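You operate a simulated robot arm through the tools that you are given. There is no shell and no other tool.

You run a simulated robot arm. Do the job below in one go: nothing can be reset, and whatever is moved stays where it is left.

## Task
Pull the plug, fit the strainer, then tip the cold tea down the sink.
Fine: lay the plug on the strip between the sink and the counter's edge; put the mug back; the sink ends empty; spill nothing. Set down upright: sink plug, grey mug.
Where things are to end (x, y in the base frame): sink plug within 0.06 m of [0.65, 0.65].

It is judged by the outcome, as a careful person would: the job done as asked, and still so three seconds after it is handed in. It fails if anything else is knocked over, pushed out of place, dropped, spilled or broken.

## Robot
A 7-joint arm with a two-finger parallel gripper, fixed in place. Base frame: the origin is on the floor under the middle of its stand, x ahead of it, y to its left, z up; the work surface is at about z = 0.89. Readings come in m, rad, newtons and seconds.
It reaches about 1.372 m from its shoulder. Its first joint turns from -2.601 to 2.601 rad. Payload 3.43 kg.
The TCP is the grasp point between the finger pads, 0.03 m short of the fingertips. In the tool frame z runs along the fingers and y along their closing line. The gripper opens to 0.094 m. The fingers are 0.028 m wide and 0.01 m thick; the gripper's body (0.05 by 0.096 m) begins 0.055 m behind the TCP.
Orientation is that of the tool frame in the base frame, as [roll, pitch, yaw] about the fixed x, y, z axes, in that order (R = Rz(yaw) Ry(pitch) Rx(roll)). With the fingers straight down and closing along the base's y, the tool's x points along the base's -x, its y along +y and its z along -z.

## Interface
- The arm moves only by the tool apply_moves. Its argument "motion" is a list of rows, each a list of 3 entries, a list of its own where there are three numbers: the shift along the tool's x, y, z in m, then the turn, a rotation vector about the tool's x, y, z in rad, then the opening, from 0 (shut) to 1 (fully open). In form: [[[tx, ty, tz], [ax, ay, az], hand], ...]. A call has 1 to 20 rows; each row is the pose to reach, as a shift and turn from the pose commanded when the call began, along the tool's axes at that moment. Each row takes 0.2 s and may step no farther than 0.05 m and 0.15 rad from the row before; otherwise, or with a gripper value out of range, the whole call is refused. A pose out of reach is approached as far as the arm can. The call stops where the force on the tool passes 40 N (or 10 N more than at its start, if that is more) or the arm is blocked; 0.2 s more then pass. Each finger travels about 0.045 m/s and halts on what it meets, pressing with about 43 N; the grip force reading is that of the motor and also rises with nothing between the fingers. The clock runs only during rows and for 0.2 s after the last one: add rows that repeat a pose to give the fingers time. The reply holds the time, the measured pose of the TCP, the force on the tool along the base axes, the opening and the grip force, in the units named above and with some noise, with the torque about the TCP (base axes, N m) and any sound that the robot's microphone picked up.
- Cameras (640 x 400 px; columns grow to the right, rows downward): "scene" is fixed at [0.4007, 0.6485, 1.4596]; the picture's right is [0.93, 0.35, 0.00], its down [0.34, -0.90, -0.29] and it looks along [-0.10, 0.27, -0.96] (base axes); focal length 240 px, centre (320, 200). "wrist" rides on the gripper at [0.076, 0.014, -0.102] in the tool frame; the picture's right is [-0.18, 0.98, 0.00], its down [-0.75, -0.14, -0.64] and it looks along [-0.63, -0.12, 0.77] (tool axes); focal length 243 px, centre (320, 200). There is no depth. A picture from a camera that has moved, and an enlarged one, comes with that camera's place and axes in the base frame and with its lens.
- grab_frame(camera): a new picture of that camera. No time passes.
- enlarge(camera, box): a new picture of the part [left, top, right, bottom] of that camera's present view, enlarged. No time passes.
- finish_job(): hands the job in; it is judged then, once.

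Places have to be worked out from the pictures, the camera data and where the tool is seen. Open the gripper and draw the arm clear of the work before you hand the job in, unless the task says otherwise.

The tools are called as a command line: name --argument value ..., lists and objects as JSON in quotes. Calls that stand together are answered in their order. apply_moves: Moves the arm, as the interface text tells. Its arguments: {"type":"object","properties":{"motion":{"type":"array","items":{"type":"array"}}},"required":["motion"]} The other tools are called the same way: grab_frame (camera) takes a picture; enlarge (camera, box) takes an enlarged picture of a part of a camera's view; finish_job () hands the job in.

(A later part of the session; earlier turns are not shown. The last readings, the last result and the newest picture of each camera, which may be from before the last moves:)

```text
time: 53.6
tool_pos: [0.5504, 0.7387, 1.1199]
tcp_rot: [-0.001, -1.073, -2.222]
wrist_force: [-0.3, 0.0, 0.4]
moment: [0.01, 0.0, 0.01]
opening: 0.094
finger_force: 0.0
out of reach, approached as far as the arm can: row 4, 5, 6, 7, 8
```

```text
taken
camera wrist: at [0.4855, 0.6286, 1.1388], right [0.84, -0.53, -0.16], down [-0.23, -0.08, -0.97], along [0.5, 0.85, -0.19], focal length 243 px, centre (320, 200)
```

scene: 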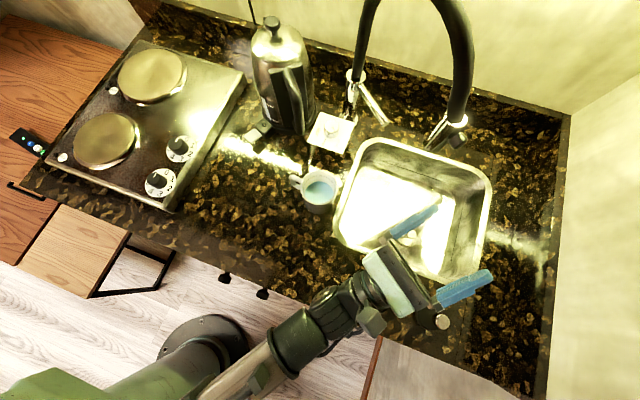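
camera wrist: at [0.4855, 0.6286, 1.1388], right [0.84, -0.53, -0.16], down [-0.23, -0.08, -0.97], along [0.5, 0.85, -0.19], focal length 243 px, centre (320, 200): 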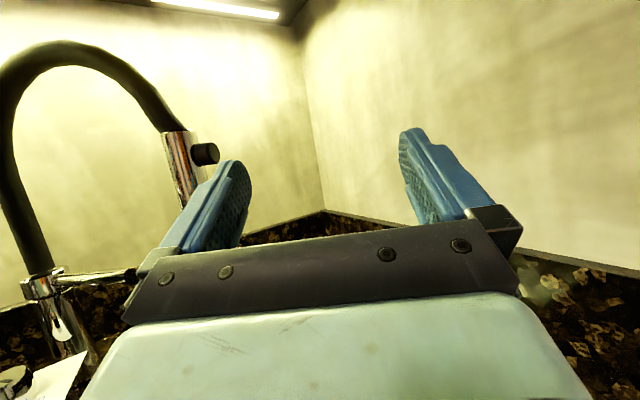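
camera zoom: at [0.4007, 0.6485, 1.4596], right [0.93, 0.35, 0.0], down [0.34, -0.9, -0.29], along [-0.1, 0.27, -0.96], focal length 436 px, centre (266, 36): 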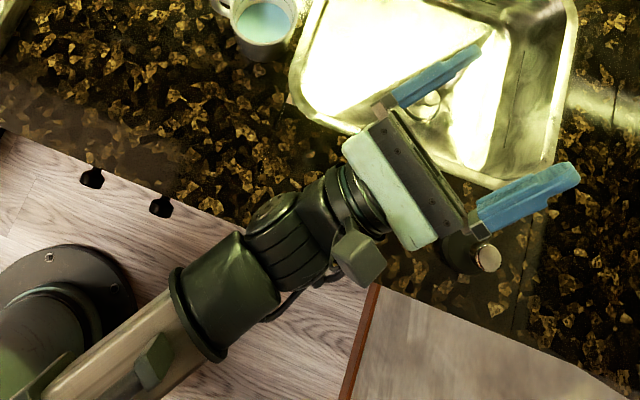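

The tool is in line with the forearm in plan, so going over the top is blocked by the forearm-roll stop. I'll test the other route by returning to the right-hand horizontal pose and then lowering to vertical from there.

apply_moves --motion '[[[0, 0, 0], [-0.0776, -0.0983, -0.0197], 1], [[0, 0, 0], [-0.1552, -0.1965, -0.0394], 1], [[0, 0, 0], [-0.2329, -0.2948, -0.0592], 1], [[0, 0, 0], [-0.3105, -0.393, -0.0789], 1], [[0, 0, 0], [-0.3881, -0.4913, -0.0986], 1]]'

apply_moves --motion '[[[0, 0, 0], [0.0373, -0.1392, -0.0373], 1], [[0, 0, 0], [0.0746, -0.2785, -0.0746], 1], [[0, 0, 0], [0.1119, -0.4177, -0.1119], 1], [[0, 0, 0], [0.1492, -0.5569, -0.1492], 1], [[0, 0, 0], [0.1865, -0.6962, -0.1865], 1], [[0, 0, 0], [0.2239, -0.8354, -0.2239], 1], [[0, 0, 0], [0.2612, -0.9747, -0.2612], 1], [[0, 0, 0], [0.2985, -1.1139, -0.2985], 1], [[0, 0, 0], [0.3358, -1.2531, -0.3358], 1], [[0, 0, 0], [0.3731, -1.3924, -0.3731], 1], [[0, 0, 0], [0.4104, -1.5316, -0.4104], 1]]'

grab_frame --camera "scene"

```text
time: 54.8
tool_pos: [0.5513, 0.7393, 1.1202]
tcp_rot: [-2.027, -1.57, -0.594]
wrist_force: [0.1, 0.2, 0.2]
moment: [-0.02, -0.02, 0.02]
opening: 0.094
finger_force: 0.0
```

```text
time: 57.2
tool_pos: [0.5453, 0.734, 1.1311]
tcp_rot: [2.877, 0.028, 1.043]
wrist_force: [-0.2, 0.7, 0.5]
moment: [0.01, 0.01, -0.03]
opening: 0.0938
finger_force: 0.1
out of reach, approached as far as the arm can: row 6, 7, 8, 9, 10, 11
```

```text
taken
```

scene: 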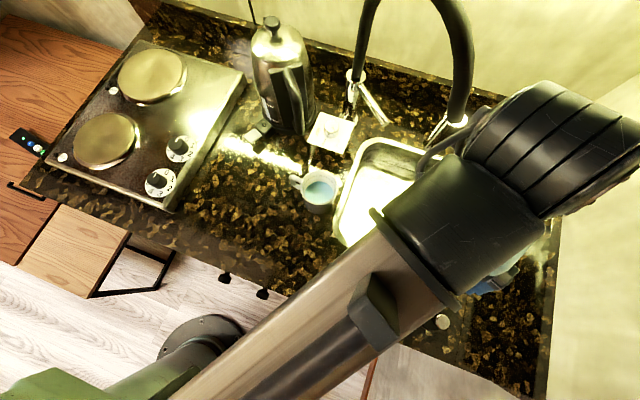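

It leans again, which confirms that only the left-hand branch reaches vertical. I need to swing the tool straight through the forearm axis from right to left, so I'll go back to the right-hand horizontal pose and measure the forearm's slope.

apply_moves --motion '[[[0, 0, 0], [-0.0179, 0.1331, 0.0556], 1], [[0, 0, 0], [-0.0359, 0.2661, 0.1112], 1], [[0, 0, 0], [-0.0538, 0.3992, 0.1668], 1], [[0, 0, 0], [-0.0717, 0.5323, 0.2224], 1], [[0, 0, 0], [-0.0897, 0.6653, 0.278], 1], [[0, 0, 0], [-0.1076, 0.7984, 0.3335], 1], [[0, 0, 0], [-0.1256, 0.9314, 0.3891], 1], [[0, 0, 0], [-0.1435, 1.0645, 0.4447], 1], [[0, 0, 0], [-0.1614, 1.1976, 0.5003], 1], [[0, 0, 0], [-0.1794, 1.3306, 0.5559], 1], [[0, 0, 0], [-0.1973, 1.4637, 0.6115], 1]]'

grab_frame --camera "scene"

enlarge --camera "scene" --box '[60, 220, 360, 400]'

```text
time: 59.6
tool_pos: [0.5468, 0.7362, 1.1338]
tcp_rot: [3.121, -1.557, 0.543]
wrist_force: [0.6, -0.2, 0.2]
moment: [0.04, 0.06, 0.01]
opening: 0.0938
finger_force: 0.1
```

```text
taken
```

scene: 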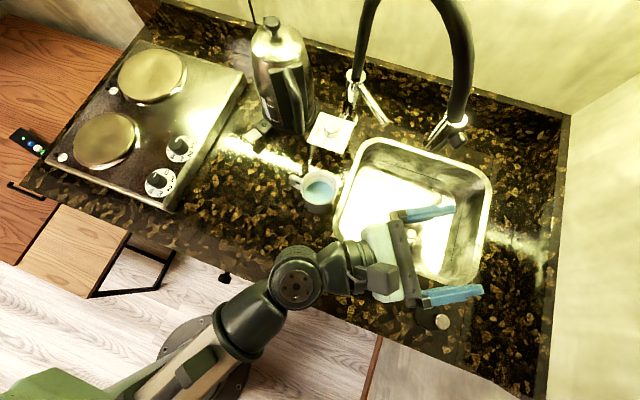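

```text
2.13 times, centred on (210, 310) of scene
camera zoom: at [0.4007, 0.6485, 1.4596], right [0.93, 0.35, 0.0], down [0.34, -0.9, -0.29], along [-0.1, 0.27, -0.96], focal length 512 px, centre (555, -35)
```

zoom: 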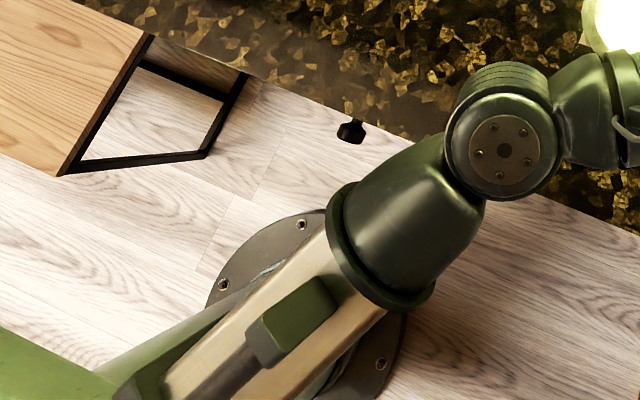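

The forearm slopes up towards the wrist by roughly 36–39°, at a heading of about 57°. I'll first raise the tool to that elevation on its right side, keeping the wrist in place.

apply_moves --motion '[[[0.0234, 0.0005, -0.003], [0, 0.1284, 0], 1], [[0.0469, 0.001, -0.009], [0, 0.2568, 0], 1], [[0.0703, 0.0015, -0.018], [0, 0.3852, 0], 1], [[0.0938, 0.002, -0.028], [0, 0.5136, 0], 1], [[0.1172, 0.0025, -0.0398], [0, 0.642, 0], 1]]'

grab_frame --camera "scene"

```text
time: 60.8
tool_pos: [0.5157, 0.7131, 1.2517]
tcp_rot: [0.0, -0.942, -2.619]
wrist_force: [0.2, -0.3, -0.1]
moment: [-0.01, -0.01, 0.03]
opening: 0.094
finger_force: 0.1
```

```text
taken
```

scene: 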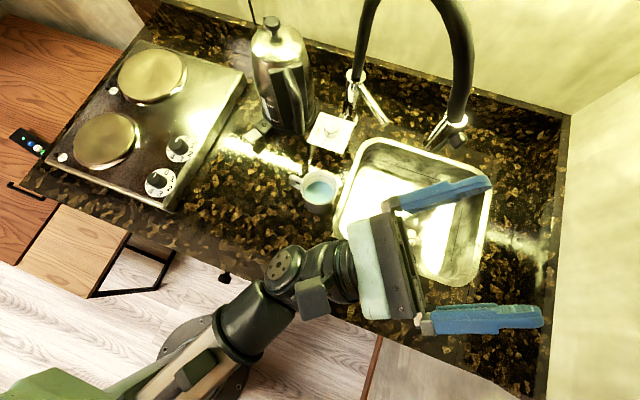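

That was reached exactly (heading 30°, elevation 36°). Now I'll swing left through the forearm axis to a 90° heading, again pivoting about the wrist.

apply_moves --motion '[[[0.003, -0.0175, -0.002], [0.1059, 0, 0.077], 1], [[0.007, -0.035, -0.005], [0.2118, 0, 0.1539], 1], [[0.012, -0.0525, -0.011], [0.3176, 0, 0.2309], 1], [[0.018, -0.07, -0.02], [0.4235, 0, 0.3079], 1], [[0.025, -0.0876, -0.03], [0.5294, 0, 0.3848], 1], [[0.032, -0.1051, -0.041], [0.6353, 0, 0.4618], 1], [[0.04, -0.1226, -0.053], [0.7411, 0, 0.5387], 1], [[0.0475, -0.1401, -0.0653], [0.847, 0, 0.6157], 1]]'

grab_frame --camera "scene"

```text
time: 62.6
tool_pos: [0.4056, 0.784, 1.257]
tcp_rot: [-0.028, -0.949, -2.012]
wrist_force: [0.6, 0.5, 1.0]
moment: [-0.01, -0.02, -0.02]
opening: 0.0939
finger_force: 0.0
out of reach, approached as far as the arm can: row 5, 6, 7, 8
```

```text
taken
```

scene: 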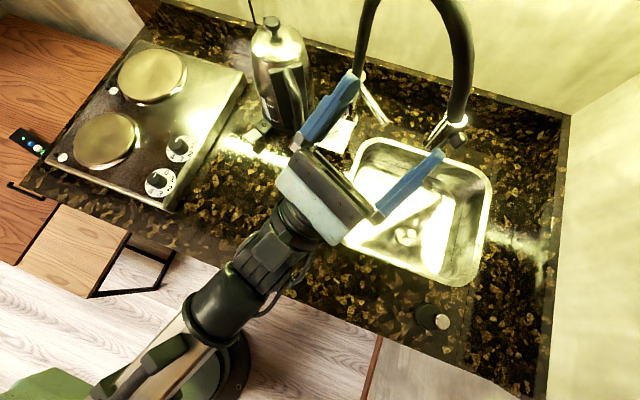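

It stopped again at a heading of about 65°, just under the forearm axis. I'll zoom on the wrist to see how the joint axes are oriented now.

enlarge --camera "scene" --box '[60, 180, 400, 400]'

enlarge --camera "scene" --box '[160, 200, 320, 350]'

```text
1.82 times, centred on (230, 290) of scene
camera zoom: at [0.4007, 0.6485, 1.4596], right [0.93, 0.35, 0.0], down [0.34, -0.9, -0.29], along [-0.1, 0.27, -0.96], focal length 436 px, centre (484, 36)
```

zoom: 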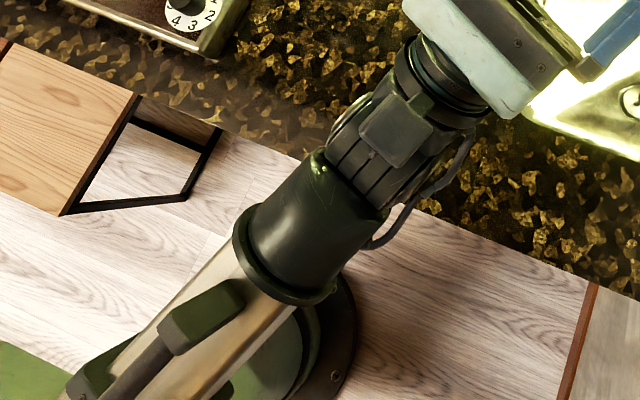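

```text
2.67 times, centred on (240, 275) of scene
camera zoom: at [0.4007, 0.6485, 1.4596], right [0.93, 0.35, 0.0], down [0.34, -0.9, -0.29], along [-0.1, 0.27, -0.96], focal length 640 px, centre (533, 0)
```

zoom: 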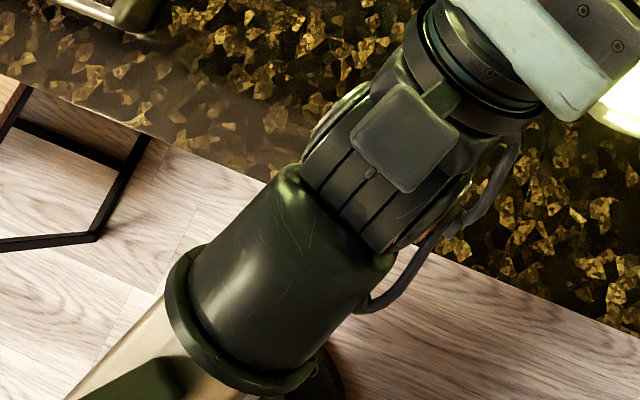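

The joint axis now lies horizontally, with the tool above the forearm. Lowering it straight down from here, through the forearm axis, should bring the wrist back into its original arrangement, so I'll do that while drawing back to (0.47, 0.70, 1.10).

apply_moves --motion '[[[-0.0066, 0.0063, -0.0087], [0, -0.146, 0], 1], [[-0.0132, 0.0125, -0.0174], [0, -0.292, 0], 1], [[-0.0199, 0.0188, -0.0262], [0, -0.438, 0], 1], [[-0.0265, 0.0251, -0.0349], [0, -0.584, 0], 1], [[-0.0331, 0.0314, -0.0436], [0, -0.73, 0], 1], [[-0.0397, 0.0376, -0.0523], [0, -0.876, 0], 1], [[-0.0463, 0.0439, -0.061], [0, -1.022, 0], 1], [[-0.053, 0.0502, -0.0698], [0, -1.168, 0], 1], [[-0.0596, 0.0565, -0.0785], [0, -1.314, 0], 1], [[-0.0662, 0.0627, -0.0872], [0, -1.46, 0], 1], [[-0.0728, 0.069, -0.0959], [0, -1.606, 0], 1], [[-0.0794, 0.0753, -0.1046], [0, -1.752, 0], 1], [[-0.0861, 0.0816, -0.1134], [0, -1.898, 0], 1], [[-0.0927, 0.0878, -0.1221], [0, -2.044, 0], 1], [[-0.0993, 0.0941, -0.1308], [0, -2.19, 0], 1]]'

grab_frame --camera "scene"

```text
time: 65.8
tool_pos: [0.4618, 0.698, 1.112]
tcp_rot: [2.88, 0.03, 1.104]
wrist_force: [-0.6, -0.1, -0.4]
moment: [-0.04, -0.04, 0.0]
opening: 0.0939
finger_force: 0.1
out of reach, approached as far as the arm can: row 3, 4, 5, 6, 7, 8, 9, 10, 11, 12, 13, 14, 15
```

```text
taken
```

scene: 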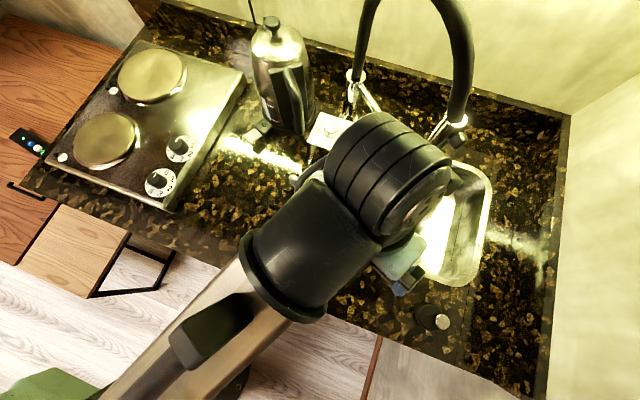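

It still leans 15° to the right, so I'll unwind the long way: tool out to the right, up steeply above the forearm, across to the left, then down on the left side. First step is out to the right.

apply_moves --motion '[[[0.0065, 0.0126, 0.0032], [-0.0225, 0.1333, 0.0597], 1], [[0.0131, 0.0252, 0.0063], [-0.045, 0.2665, 0.1194], 1], [[0.0196, 0.0378, 0.0095], [-0.0675, 0.3998, 0.1791], 1], [[0.0261, 0.0504, 0.0127], [-0.09, 0.5331, 0.2388], 1], [[0.0327, 0.063, 0.0159], [-0.1125, 0.6664, 0.2985], 1], [[0.0392, 0.0756, 0.019], [-0.1351, 0.7996, 0.3582], 1], [[0.0458, 0.0882, 0.0222], [-0.1576, 0.9329, 0.4179], 1], [[0.0523, 0.1008, 0.0254], [-0.1801, 1.0662, 0.4776], 1], [[0.0588, 0.1134, 0.0286], [-0.2026, 1.1995, 0.5373], 1], [[0.0654, 0.126, 0.0317], [-0.2251, 1.3327, 0.597], 1], [[0.0719, 0.1386, 0.0349], [-0.2476, 1.466, 0.6567], 1]]'

grab_frame --camera "scene"

enlarge --camera "scene" --box '[160, 200, 460, 400]'

```text
time: 68.2
tool_pos: [0.6213, 0.698, 1.1099]
tcp_rot: [-0.233, -1.568, -2.384]
wrist_force: [-0.3, 0.1, 0.3]
moment: [-0.02, -0.01, -0.03]
opening: 0.0941
finger_force: 0.0
```

```text
taken
```

scene: 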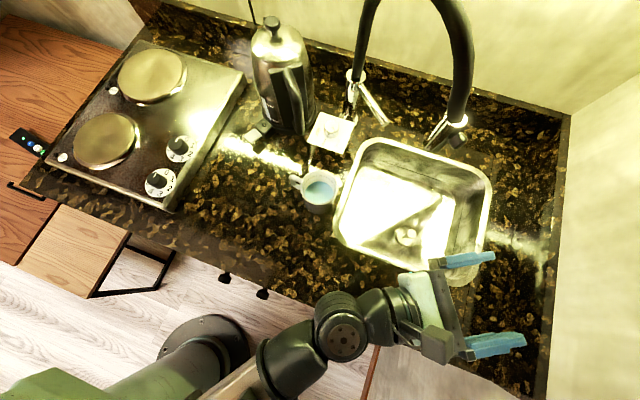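

```text
2.00 times, centred on (310, 300) of scene
camera zoom: at [0.4007, 0.6485, 1.4596], right [0.93, 0.35, 0.0], down [0.34, -0.9, -0.29], along [-0.1, 0.27, -0.96], focal length 480 px, centre (340, 0)
```

zoom: 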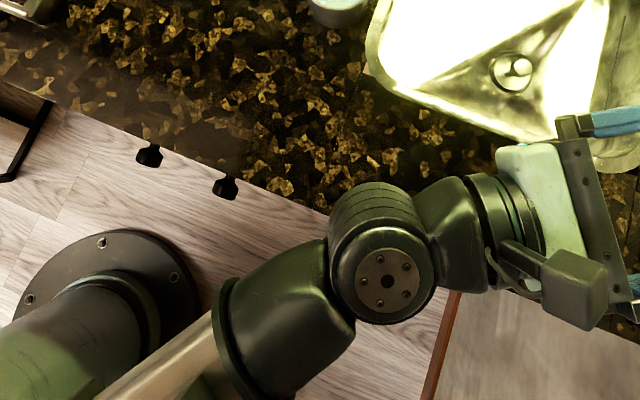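

The cap positions show the forearm roll is wound almost a full turn the wrong way, and my earlier swings still passed under the forearm axis. I'll raise the tool steeply, to 75° elevation, pivoting about the wrist, so the next swing clears the axis.

apply_moves --motion '[[[0.0223, 0, -0.0021], [0, 0.1454, 0], 1], [[0.0441, 0, -0.0084], [0, 0.2909, 0], 1], [[0.0645, 0, -0.0187], [0, 0.4363, 0], 1], [[0.0831, 0, -0.0329], [0, 0.5818, 0], 1], [[0.0997, 0, -0.0507], [0, 0.7272, 0], 1], [[0.1132, 0, -0.0714], [0, 0.8727, 0], 1], [[0.1235, 0, -0.0949], [0, 1.0181, 0], 1], [[0.1304, 0, -0.1209], [0, 1.1636, 0], 1], [[0.1332, 0, -0.1482], [0, 1.309, 0], 1]]'

grab_frame --camera "scene"

```text
time: 70.2
tool_pos: [0.4917, 0.6219, 1.2447]
tcp_rot: [-0.002, -0.256, -2.62]
wrist_force: [0.0, -0.6, -0.4]
moment: [0.0, 0.03, -0.02]
opening: 0.0941
finger_force: 0.0
```

```text
taken
```

scene: 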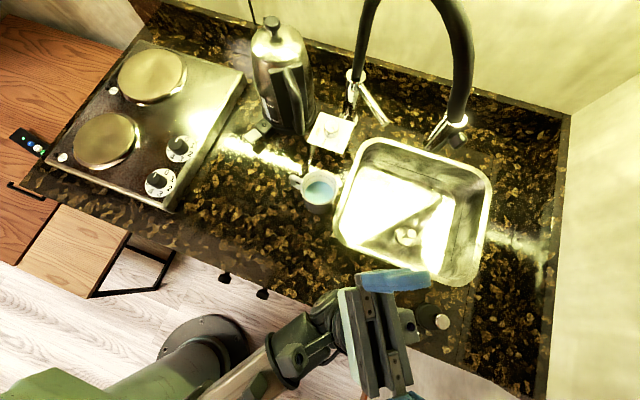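

That was reached exactly. Now I'll swing the heading across from 30° to 100° at this steep angle.

apply_moves --motion '[[[0, 0, 0], [0.0344, 0, 0.1314], 1], [[0, 0, 0], [0.0688, 0, 0.2627], 1], [[0, 0, 0], [0.1031, 0, 0.3941], 1], [[0, 0, 0], [0.1375, 0, 0.5254], 1], [[0, 0, 0], [0.1719, 0, 0.6568], 1], [[0, 0, 0], [0.2063, 0, 0.7881], 1], [[0, 0, 0], [0.2406, 0, 0.9195], 1], [[0, 0, 0], [0.275, 0, 1.0508], 1], [[0, 0, 0], [0.3094, 0, 1.1822], 1]]'

grab_frame --camera "scene"

```text
time: 72.2
tool_pos: [0.4848, 0.6267, 1.2446]
tcp_rot: [-0.008, -0.26, -2.289]
wrist_force: [0.6, -0.2, 0.0]
moment: [-0.01, 0.01, 0.03]
opening: 0.0937
finger_force: 0.0
out of reach, approached as far as the arm can: row 3, 4, 5, 6, 7, 8, 9
```

```text
taken
```

scene: 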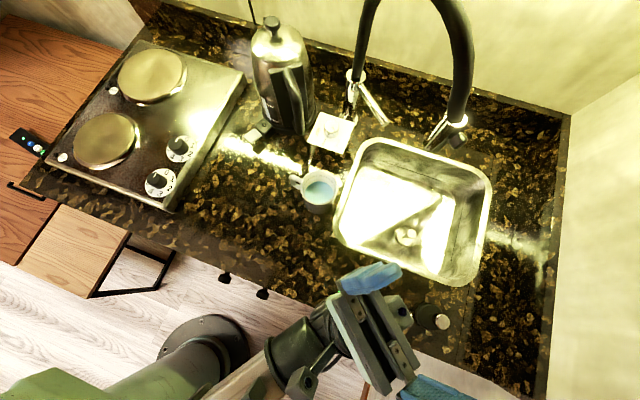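

It stopped again as it came over the top, so there's a stop on this side too. I'll zoom in to read the joint orientation.

enlarge --camera "scene" --box '[200, 240, 480, 400]'

enlarge --camera "scene" --box '[0, 300, 320, 400]'

```text
2.29 times, centred on (340, 320) of scene
camera zoom: at [0.4007, 0.6485, 1.4596], right [0.93, 0.35, 0.0], down [0.34, -0.9, -0.29], along [-0.1, 0.27, -0.96], focal length 549 px, centre (274, -74)
```

zoom: 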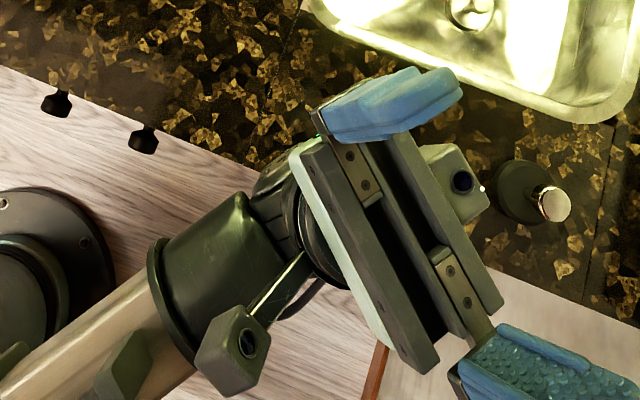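

```text
2.00 times, centred on (160, 350) of scene
camera zoom: at [0.4007, 0.6485, 1.4596], right [0.93, 0.35, 0.0], down [0.34, -0.9, -0.29], along [-0.1, 0.27, -0.96], focal length 480 px, centre (640, -100)
```

zoom: 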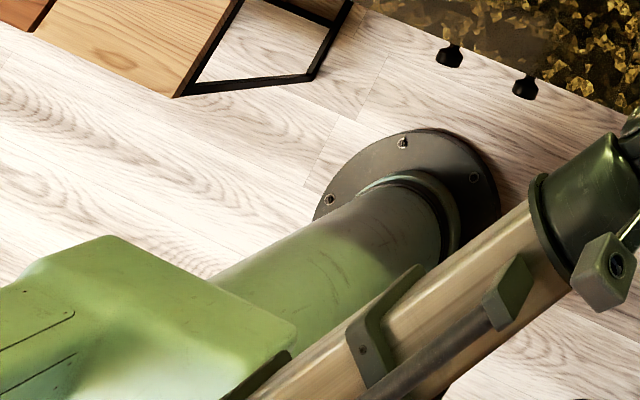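

The stop sits right over the top of the forearm. I'll aim the tool down along the left-hand side instead; while the roll is held at its stop, the bend should pass through straight and drop into the original arrangement.

apply_moves --motion '[[[-0.0114, -0.0086, -0.0113], [0.0567, -0.1279, 0.0265], 1], [[-0.0228, -0.0172, -0.0226], [0.1134, -0.2558, 0.053], 1], [[-0.0342, -0.0258, -0.0339], [0.1701, -0.3837, 0.0796], 1], [[-0.0456, -0.0345, -0.0452], [0.2268, -0.5116, 0.1061], 1], [[-0.057, -0.0431, -0.0565], [0.2835, -0.6395, 0.1326], 1], [[-0.0684, -0.0517, -0.0678], [0.3402, -0.7674, 0.1591], 1], [[-0.0797, -0.0603, -0.079], [0.397, -0.8953, 0.1857], 1], [[-0.0911, -0.0689, -0.0903], [0.4537, -1.0232, 0.2122], 1], [[-0.1025, -0.0775, -0.1016], [0.5104, -1.1511, 0.2387], 1], [[-0.1139, -0.0862, -0.1129], [0.5671, -1.279, 0.2652], 1], [[-0.1253, -0.0948, -0.1242], [0.6238, -1.4069, 0.2918], 1], [[-0.1367, -0.1034, -0.1355], [0.6805, -1.5348, 0.3183], 1], [[-0.1481, -0.112, -0.1468], [0.7372, -1.6627, 0.3448], 1]]'

grab_frame --camera "scene"

```text
time: 75.0
tool_pos: [0.471, 0.7817, 1.0658]
tcp_rot: [-3.13, -1.138, 1.558]
wrist_force: [0.3, 0.5, -0.8]
moment: [-0.02, 0.0, -0.03]
opening: 0.094
finger_force: 0.2
out of reach, approached as far as the arm can: row 1, 2, 3, 4, 5, 6, 7, 8, 9
```

```text
taken
```

scene: 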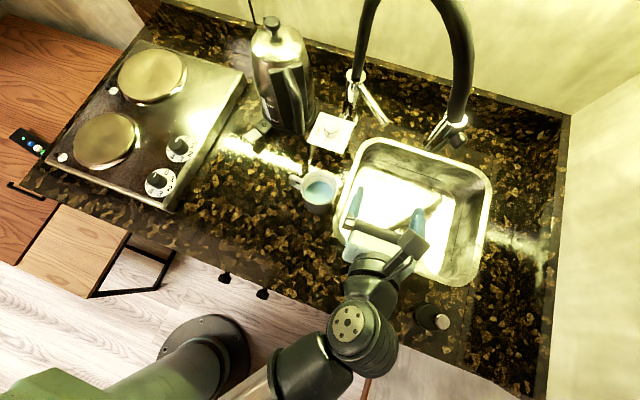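

That worked: the last rows were reached exactly, and the original wrist arrangement is back. I'll lower to vertical at this 90° heading while drawing back to y ≈ 0.72.

apply_moves --motion '[[[0.0003, 0, -0.0084], [0, -0.1418, 0], 1], [[0.0005, 0, -0.0168], [0, -0.2835, 0], 1], [[0.0008, 0, -0.0251], [0, -0.4253, 0], 1], [[0.001, 0, -0.0335], [0, -0.567, 0], 1], [[0.0013, 0, -0.0419], [0, -0.7088, 0], 1], [[0.0015, 0, -0.0503], [0, -0.8505, 0], 1], [[0.0018, 0, -0.0586], [0, -0.9923, 0], 1], [[0.002, 0, -0.067], [0, -1.134, 0], 1]]'

grab_frame --camera "scene"

```text
time: 76.8
tool_pos: [0.4708, 0.7208, 1.0966]
tcp_rot: [-3.139, -0.004, 1.566]
wrist_force: [-0.9, 0.2, -0.1]
moment: [0.01, 0.01, 0.02]
opening: 0.0945
finger_force: 0.1
```

```text
taken
```

scene: 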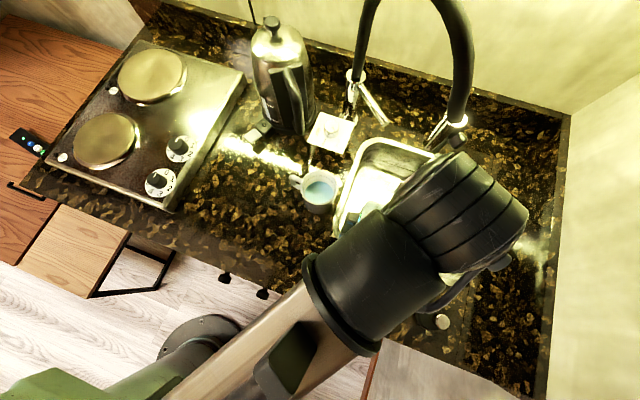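

Vertical again with a 90° heading and nothing out of reach. Now I'll turn to the grasp heading (tool x along -x, towards the mug handle) and move above the mug.

apply_moves --motion '[[[0.0082, -0.0123, 0], [0, 0, -0.1428], 1], [[0.0164, -0.0245, 0], [0, 0, -0.2856], 1], [[0.0246, -0.0368, 0], [0, 0, -0.4284], 1], [[0.0328, -0.049, 0], [0, 0, -0.5712], 1], [[0.041, -0.0613, 0], [0, 0, -0.714], 1], [[0.0492, -0.0735, 0], [0, 0, -0.8568], 1], [[0.0574, -0.0858, 0], [0, 0, -0.9996], 1], [[0.0656, -0.098, 0], [0, 0, -1.1424], 1], [[0.0738, -0.1103, 0], [0, 0, -1.2852], 1], [[0.082, -0.1225, 0], [0, 0, -1.428], 1], [[0.0902, -0.1348, 0], [0, 0, -1.5755], 1]]'

grab_frame --camera "wrist"

grab_frame --camera "scene"

```text
time: 79.2
tool_pos: [0.3348, 0.8128, 1.0952]
tcp_rot: [3.136, -0.004, -3.139]
wrist_force: [-0.3, -0.7, 0.3]
moment: [0.01, -0.05, 0.02]
opening: 0.0941
finger_force: 0.1
```

```text
taken
camera wrist: at [0.2593, 0.825, 1.1993], right [0.18, 0.98, 0.0], down [0.76, -0.14, 0.64], along [0.63, -0.11, -0.77], focal length 243 px, centre (320, 200)
```

wrist: 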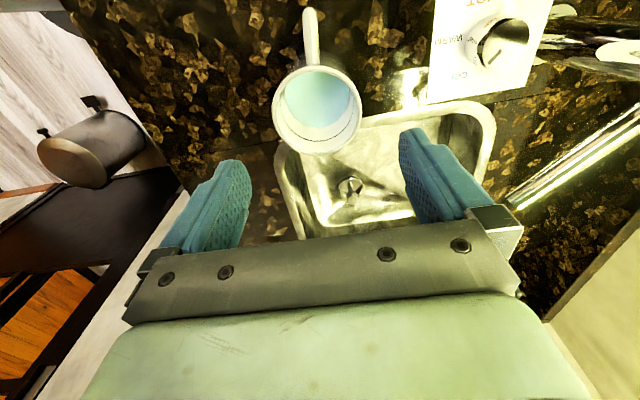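

```text
taken
```

scene: 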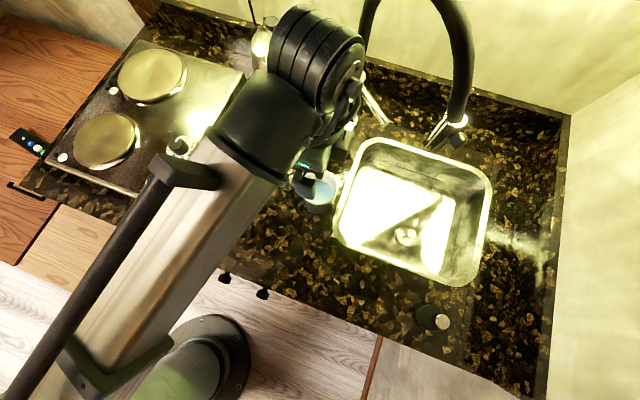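

The gripper is above the mug with the handle pointing towards the camera side. I'll zoom in to measure the mug's offset from the tool axis.

enlarge --camera "wrist" --box '[256, 0, 384, 170]'

enlarge --camera "scene" --box '[220, 0, 400, 220]'

```text
2.35 times, centred on (320, 85) of wrist
camera zoom: at [0.2593, 0.825, 1.1993], right [0.18, 0.98, 0.0], down [0.76, -0.14, 0.64], along [0.63, -0.11, -0.77], focal length 571 px, centre (320, 471)
```

zoom: 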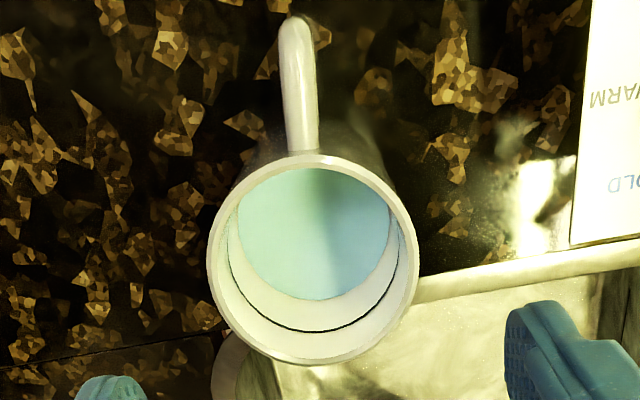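

```text
1.82 times, centred on (310, 110) of scene
camera zoom: at [0.4007, 0.6485, 1.4596], right [0.93, 0.35, 0.0], down [0.34, -0.9, -0.29], along [-0.1, 0.27, -0.96], focal length 436 px, centre (338, 364)
```

zoom: 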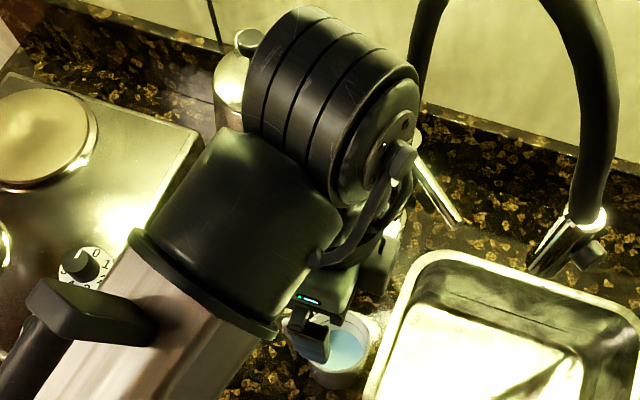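

The mug's centre is at about (0.335, 0.810), some 3 mm to -y of the tool axis, with a diameter of 80 mm. I'll correct by 3 mm and descend to just above the rim for a check.

apply_moves --motion '[[[0, -0.003, 0.02], [0, 0, 0], 1], [[0, -0.003, 0.045], [0, 0, 0], 1], [[0, -0.003, 0.065], [0, 0, 0], 1], [[0, -0.003, 0.075], [0, 0, 0], 1]]'

grab_frame --camera "wrist"

enlarge --camera "wrist" --box '[200, 40, 440, 240]'

```text
time: 80.2
tool_pos: [0.3328, 0.8077, 1.021]
tcp_rot: [3.136, -0.002, -3.139]
wrist_force: [-0.2, 0.7, 0.7]
moment: [-0.01, -0.04, 0.01]
opening: 0.0939
finger_force: 0.0
```

```text
taken
camera wrist: at [0.2585, 0.8209, 1.1243], right [0.18, 0.98, 0.01], down [0.76, -0.14, 0.64], along [0.63, -0.11, -0.77], focal length 243 px, centre (320, 200)
```

wrist: 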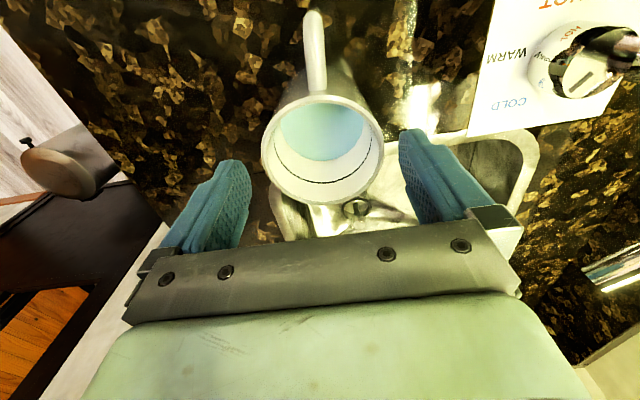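

```text
2.00 times, centred on (320, 140) of wrist
camera zoom: at [0.2585, 0.8209, 1.1243], right [0.18, 0.98, 0.01], down [0.76, -0.14, 0.64], along [0.63, -0.11, -0.77], focal length 485 px, centre (320, 320)
```

zoom: 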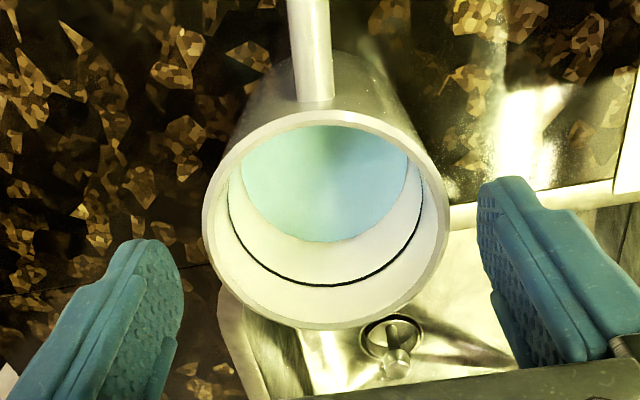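

The mug is within 2 mm of the tool axis and the fingers straddle it with about 6 mm clearance each side. I'll make a small correction and descend around it to TCP z ≈ 0.945.

apply_moves --motion '[[[-0.002, 0.0015, 0.01], [0, 0, 0], 1], [[-0.002, 0.0015, 0.025], [0, 0, 0], 1], [[-0.002, 0.0015, 0.04], [0, 0, 0], 1]]'

grab_frame --camera "wrist"

```text
time: 81.0
tool_pos: [0.3376, 0.8109, 0.9816]
tcp_rot: [3.136, -0.004, -3.14]
wrist_force: [0.1, 1.1, 0.2]
moment: [0.01, -0.01, -0.01]
opening: 0.0941
finger_force: 0.1
```

```text
taken
camera wrist: at [0.263, 0.8236, 1.0847], right [0.18, 0.98, 0.0], down [0.76, -0.14, 0.64], along [0.63, -0.11, -0.77], focal length 243 px, centre (320, 200)
```

wrist: 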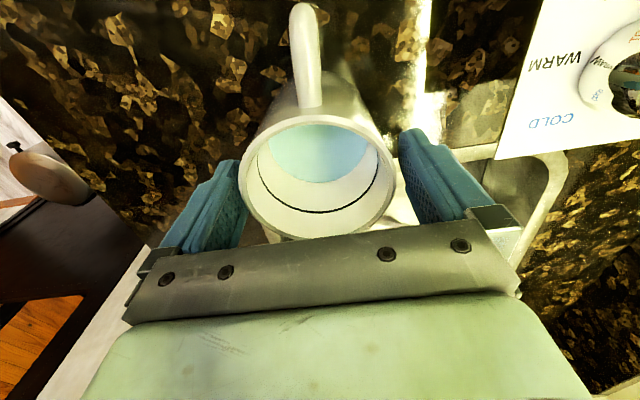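

The fingertips have passed the rim on both sides without touching. I'll continue down to the grasp height.

apply_moves --motion '[[[0, 0, 0.012], [0, 0, 0], 1], [[0, 0, 0.025], [0, 0, 0], 1], [[0, 0, 0.036], [0, 0, 0], 1]]'

grab_frame --camera "wrist"

enlarge --camera "wrist" --box '[200, 80, 440, 280]'

```text
time: 81.8
tool_pos: [0.3378, 0.8106, 0.9443]
tcp_rot: [3.137, -0.005, -3.139]
wrist_force: [-1.1, -1.0, 0.4]
moment: [-0.02, 0.01, -0.01]
opening: 0.0941
finger_force: 0.0
```

```text
taken
camera wrist: at [0.2628, 0.8235, 1.0481], right [0.18, 0.98, 0.0], down [0.76, -0.14, 0.64], along [0.63, -0.11, -0.77], focal length 243 px, centre (320, 200)
```

wrist: 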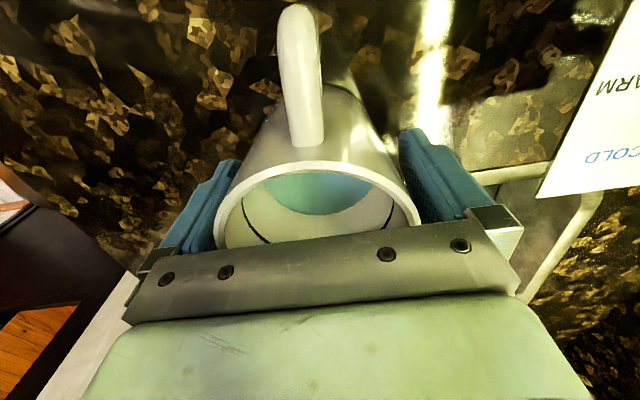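

```text
2.00 times, centred on (320, 180) of wrist
camera zoom: at [0.2628, 0.8235, 1.0481], right [0.18, 0.98, 0.0], down [0.76, -0.14, 0.64], along [0.63, -0.11, -0.77], focal length 485 px, centre (320, 240)
```

zoom: 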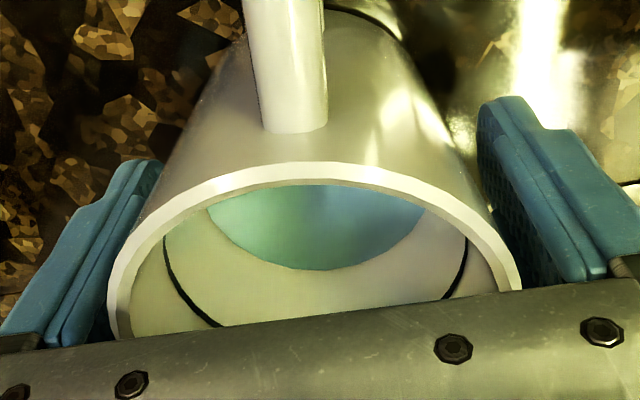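

The mug is between the fingers with the palm clear of the rim. I'll close on it gently.

apply_moves --motion '[[[0, 0, 0], [0, 0, 0], 0.93], [[0, 0, 0], [0, 0, 0], 0.88], [[0, 0, 0], [0, 0, 0], 0.8], [[0, 0, 0], [0, 0, 0], 0.5], [[0, 0, 0], [0, 0, 0], 0.0], [[0, 0, 0], [0, 0, 0], 0.0]]'

grab_frame --camera "wrist"

enlarge --camera "scene" --box '[240, 120, 400, 240]'

```text
time: 83.2
tool_pos: [0.3377, 0.8109, 0.9438]
tcp_rot: [3.138, -0.003, -3.139]
wrist_force: [-0.4, -0.2, -0.5]
moment: [0.05, -0.02, 0.03]
opening: 0.0846
finger_force: 42.6
```

```text
taken
camera wrist: at [0.2629, 0.8236, 1.0481], right [0.18, 0.98, 0.0], down [0.76, -0.14, 0.64], along [0.63, -0.11, -0.77], focal length 243 px, centre (320, 200)
```

wrist: 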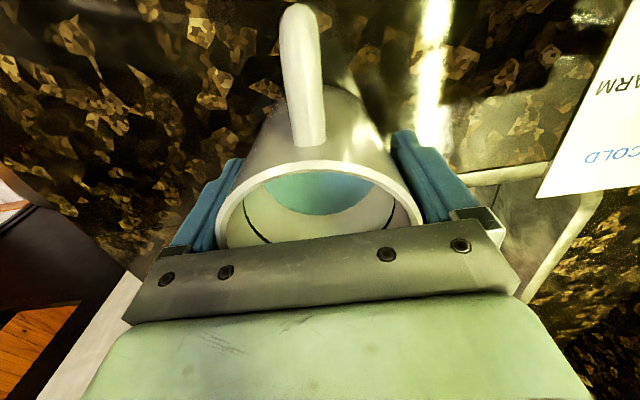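

```text
3.33 times, centred on (320, 180) of scene
camera zoom: at [0.4007, 0.6485, 1.4596], right [0.93, 0.35, 0.0], down [0.34, -0.9, -0.29], along [-0.1, 0.27, -0.96], focal length 800 px, centre (320, 267)
```

zoom: 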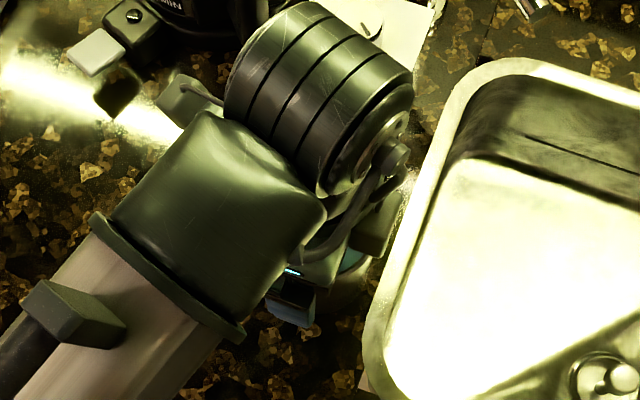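

The mug is gripped (84.6 mm, 43 N). I'll lift it slowly and check that it stays level.

apply_moves --motion '[[[0, 0, -0.005], [0, 0, 0], 0], [[0, 0, -0.015], [0, 0, 0], 0], [[0, 0, -0.03], [0, 0, 0], 0], [[0, 0, -0.045], [0, 0, 0], 0], [[0, 0, -0.06], [0, 0, 0], 0], [[0, 0, -0.075], [0, 0, 0], 0], [[0, 0, -0.09], [0, 0, 0], 0], [[0, 0, -0.105], [0, 0, 0], 0], [[0, 0, -0.115], [0, 0, 0], 0]]'

grab_frame --camera "wrist"

grab_frame --camera "scene"

```text
time: 85.2
tool_pos: [0.3371, 0.8107, 1.0593]
tcp_rot: [3.137, -0.006, -3.14]
wrist_force: [-0.7, -0.4, -4.5]
moment: [0.02, -0.04, 0.02]
opening: 0.0845
finger_force: 43.0
```

```text
taken
camera wrist: at [0.2622, 0.824, 1.1632], right [0.18, 0.98, 0.0], down [0.76, -0.14, 0.64], along [0.63, -0.11, -0.77], focal length 243 px, centre (320, 200)
```

wrist: 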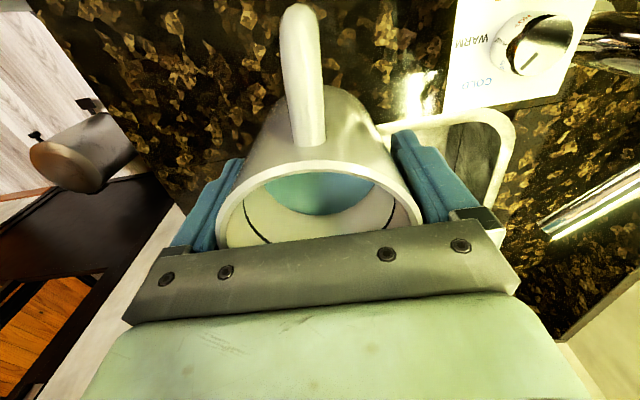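

```text
taken
```

scene: 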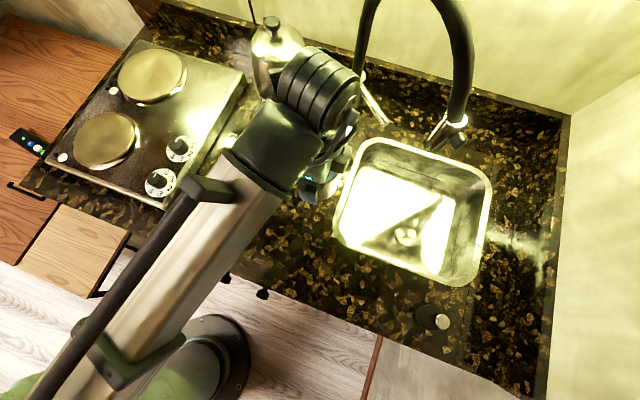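

The mug is held steady and level, with a load of about 4.5 N. I'll carry it slowly around the near side of the sprayer to over the sink, turning the wrist to the 90° heading on the way.

apply_moves --motion '[[[-0.01, -0.005, -0.006], [0, 0, 0.06], 0], [[-0.026, -0.014, -0.014], [0, 0, 0.15], 0], [[-0.044, -0.024, -0.02], [0, 0, 0.25], 0], [[-0.062, -0.034, -0.02], [0, 0, 0.36], 0], [[-0.08, -0.043, -0.02], [0, 0, 0.47], 0], [[-0.098, -0.053, -0.02], [0, 0, 0.58], 0], [[-0.116, -0.062, -0.02], [0, 0, 0.69], 0], [[-0.133, -0.071, -0.02], [0, 0, 0.79], 0], [[-0.15, -0.066, -0.02], [0, 0, 0.89], 0], [[-0.167, -0.061, -0.02], [0, 0, 0.99], 0], [[-0.184, -0.055, -0.02], [0, 0, 1.09], 0], [[-0.201, -0.05, -0.02], [0, 0, 1.19], 0], [[-0.218, -0.045, -0.02], [0, 0, 1.29], 0], [[-0.235, -0.04, -0.02], [0, 0, 1.39], 0], [[-0.25, -0.035, -0.02], [0, 0, 1.49], 0], [[-0.263, -0.031, -0.02], [0, 0, 1.571], 0]]'

grab_frame --camera "wrist"

grab_frame --camera "scene"

```text
time: 88.6
tool_pos: [0.6007, 0.7803, 1.0765]
tcp_rot: [-3.139, -0.006, 1.573]
wrist_force: [-0.4, 0.7, -4.2]
moment: [-0.02, -0.01, -0.01]
opening: 0.0845
finger_force: 42.6
```

```text
taken
camera wrist: at [0.6165, 0.8544, 1.1811], right [0.98, -0.18, 0.0], down [-0.14, -0.76, 0.64], along [-0.12, -0.63, -0.77], focal length 243 px, centre (320, 200)
```

wrist: 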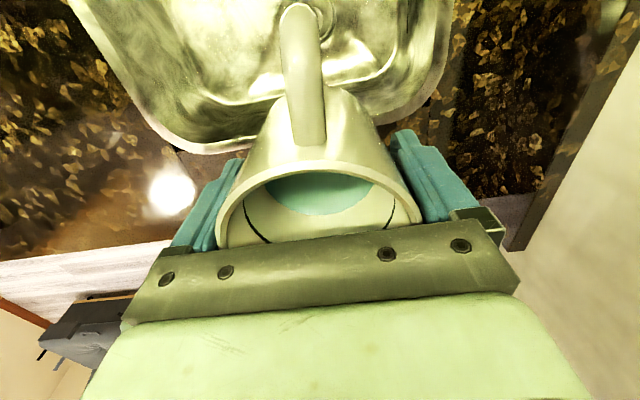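

```text
taken
```

scene: 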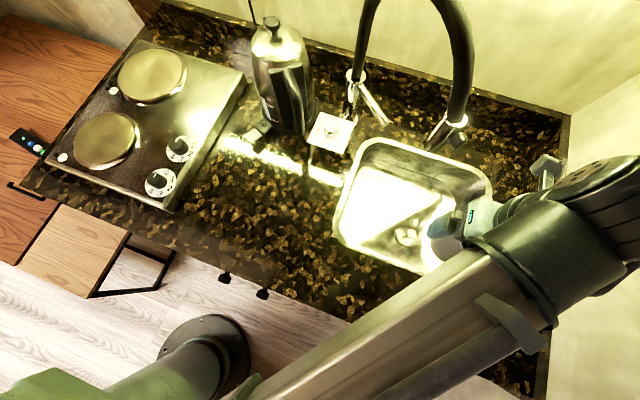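

The mug is level over the sink at (0.60, 0.78), with every row reached. I'll move further back to about (0.635, 0.86) while gently tipping to 34°, still well short of pouring.

apply_moves --motion '[[[0.006, 0.003, 0], [0, 0.03, 0], 0], [[0.016, 0.007, -0.001], [0, 0.1, 0], 0], [[0.027, 0.012, -0.002], [0, 0.18, 0], 0], [[0.038, 0.016, -0.002], [0, 0.26, 0], 0], [[0.049, 0.021, -0.003], [0, 0.34, 0], 0], [[0.06, 0.025, -0.003], [0, 0.42, 0], 0], [[0.071, 0.03, -0.004], [0, 0.5, 0], 0], [[0.08, 0.034, -0.004], [0, 0.57, 0], 0], [[0.08, 0.034, -0.004], [0, 0.6, 0], 0]]'

grab_frame --camera "wrist"

grab_frame --camera "scene"

```text
time: 90.6
tool_pos: [0.6335, 0.859, 1.0835]
tcp_rot: [-3.137, -0.607, 1.569]
wrist_force: [0.4, 0.2, -4.7]
moment: [-0.08, 0.0, 0.0]
opening: 0.0845
finger_force: 43.2
```

```text
taken
camera wrist: at [0.6502, 0.863, 1.2115], right [0.98, -0.15, -0.11], down [-0.14, -0.99, 0.1], along [-0.12, -0.08, -0.99], focal length 243 px, centre (320, 200)
```

wrist: 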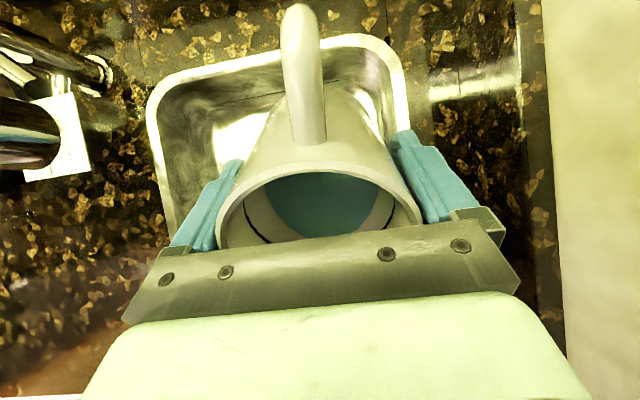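

```text
taken
```

scene: 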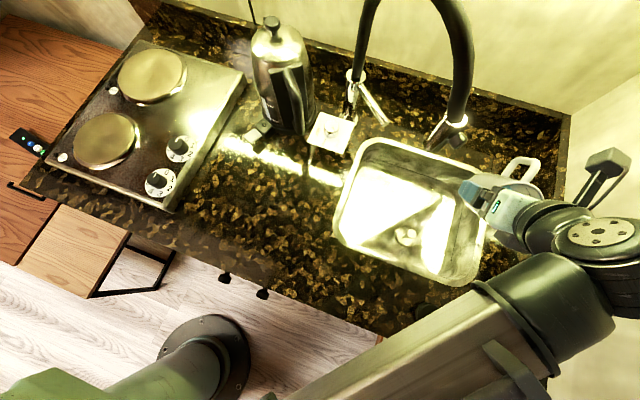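

Everything was reached, and the sprayer is clear on the left. I'll move the mug a further 7 cm back over the sink, tipping to about 48°, still short of pouring.

apply_moves --motion '[[[0.0083, 0, 0.0057], [0, 0.03, 0], 0], [[0.0166, 0, 0.0115], [0, 0.07, 0], 0], [[0.0249, 0, 0.0173], [0, 0.11, 0], 0], [[0.0332, 0, 0.023], [0, 0.15, 0], 0], [[0.0415, 0, 0.0288], [0, 0.19, 0], 0], [[0.0498, 0, 0.0346], [0, 0.22, 0], 0], [[0.058, 0, 0.0403], [0, 0.24, 0], 0]]'

grab_frame --camera "wrist"

grab_frame --camera "scene"

```text
time: 92.2
tool_pos: [0.6359, 0.9317, 1.0816]
tcp_rot: [-3.134, -0.847, 1.567]
wrist_force: [0.7, 0.3, -4.4]
moment: [-0.08, 0.02, 0.0]
opening: 0.0843
finger_force: 43.1
```

```text
taken
camera wrist: at [0.6506, 0.9047, 1.2087], right [0.98, -0.12, -0.14], down [-0.14, -0.98, -0.14], along [-0.12, 0.16, -0.98], focal length 243 px, centre (320, 200)
```

wrist: 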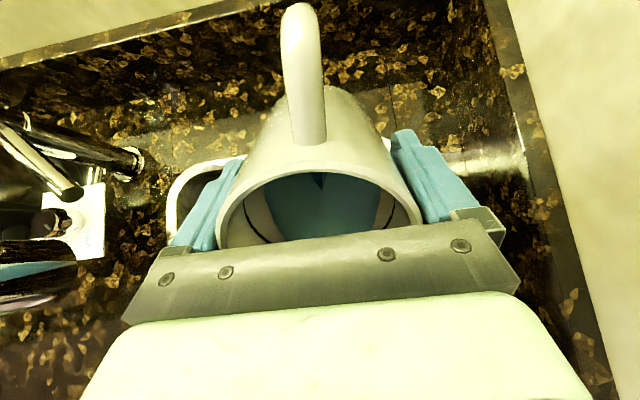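

```text
taken
```

scene: 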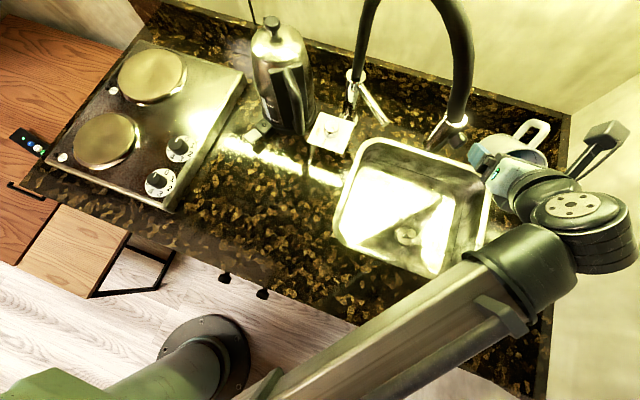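

The mug is at (0.636, 0.932, 1.08), tipped about 48°, with the lip over the middle of the sink. I'll start the slow pour, tipping at 0.2 rad/s and lowering 2 cm.

apply_moves --motion '[[[-0.005, 0, 0.0044], [0, 0.04, 0], 0], [[-0.01, 0, 0.0088], [0, 0.08, 0], 0], [[-0.015, 0, 0.0132], [0, 0.12, 0], 0], [[-0.015, 0, 0.0132], [0, 0.16, 0], 0], [[-0.015, 0, 0.0132], [0, 0.2, 0], 0], [[-0.015, 0, 0.0132], [0, 0.24, 0], 0], [[-0.015, 0, 0.0132], [0, 0.28, 0], 0], [[-0.015, 0, 0.0132], [0, 0.32, 0], 0]]'

grab_frame --camera "wrist"

grab_frame --camera "scene"

```text
time: 94.0
tool_pos: [0.6349, 0.9307, 1.0633]
tcp_rot: [-3.131, -1.168, 1.561]
wrist_force: [-0.4, 0.4, -4.5]
moment: [-0.09, -0.04, -0.02]
opening: 0.0845
finger_force: 43.2
```

```text
taken
camera wrist: at [0.651, 0.8655, 1.1739], right [0.98, -0.07, -0.17], down [-0.14, -0.89, -0.44], along [-0.12, 0.46, -0.88], focal length 243 px, centre (320, 200)
```

wrist: 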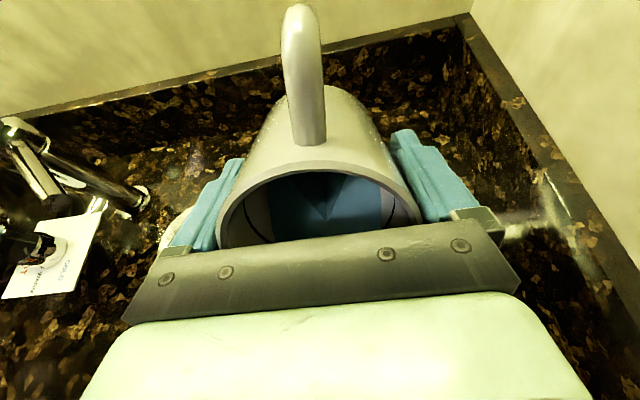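

```text
taken
```

scene: 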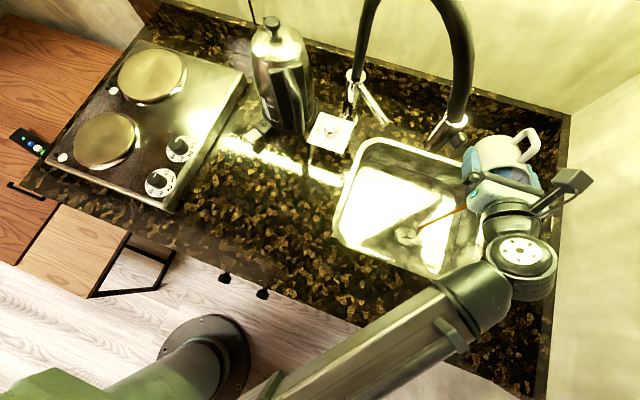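

A thin tea stream is already running from the lip down into the sink, near the strainer. I'll zoom in to confirm where it lands.

enlarge --camera "scene" --box '[370, 130, 560, 290]'

```text
2.50 times, centred on (465, 210) of scene
camera zoom: at [0.4007, 0.6485, 1.4596], right [0.93, 0.35, 0.0], down [0.34, -0.9, -0.29], along [-0.1, 0.27, -0.96], focal length 600 px, centre (-42, 175)
```

zoom: 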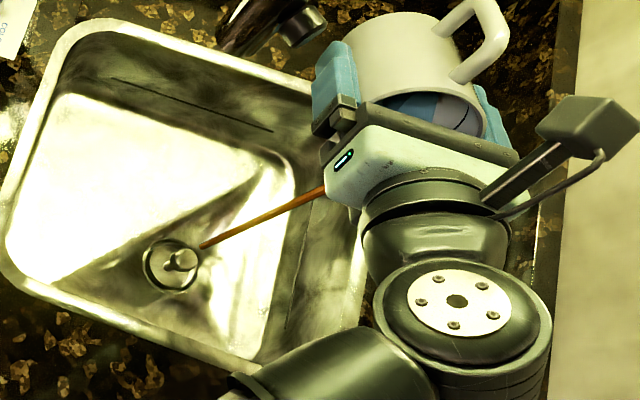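

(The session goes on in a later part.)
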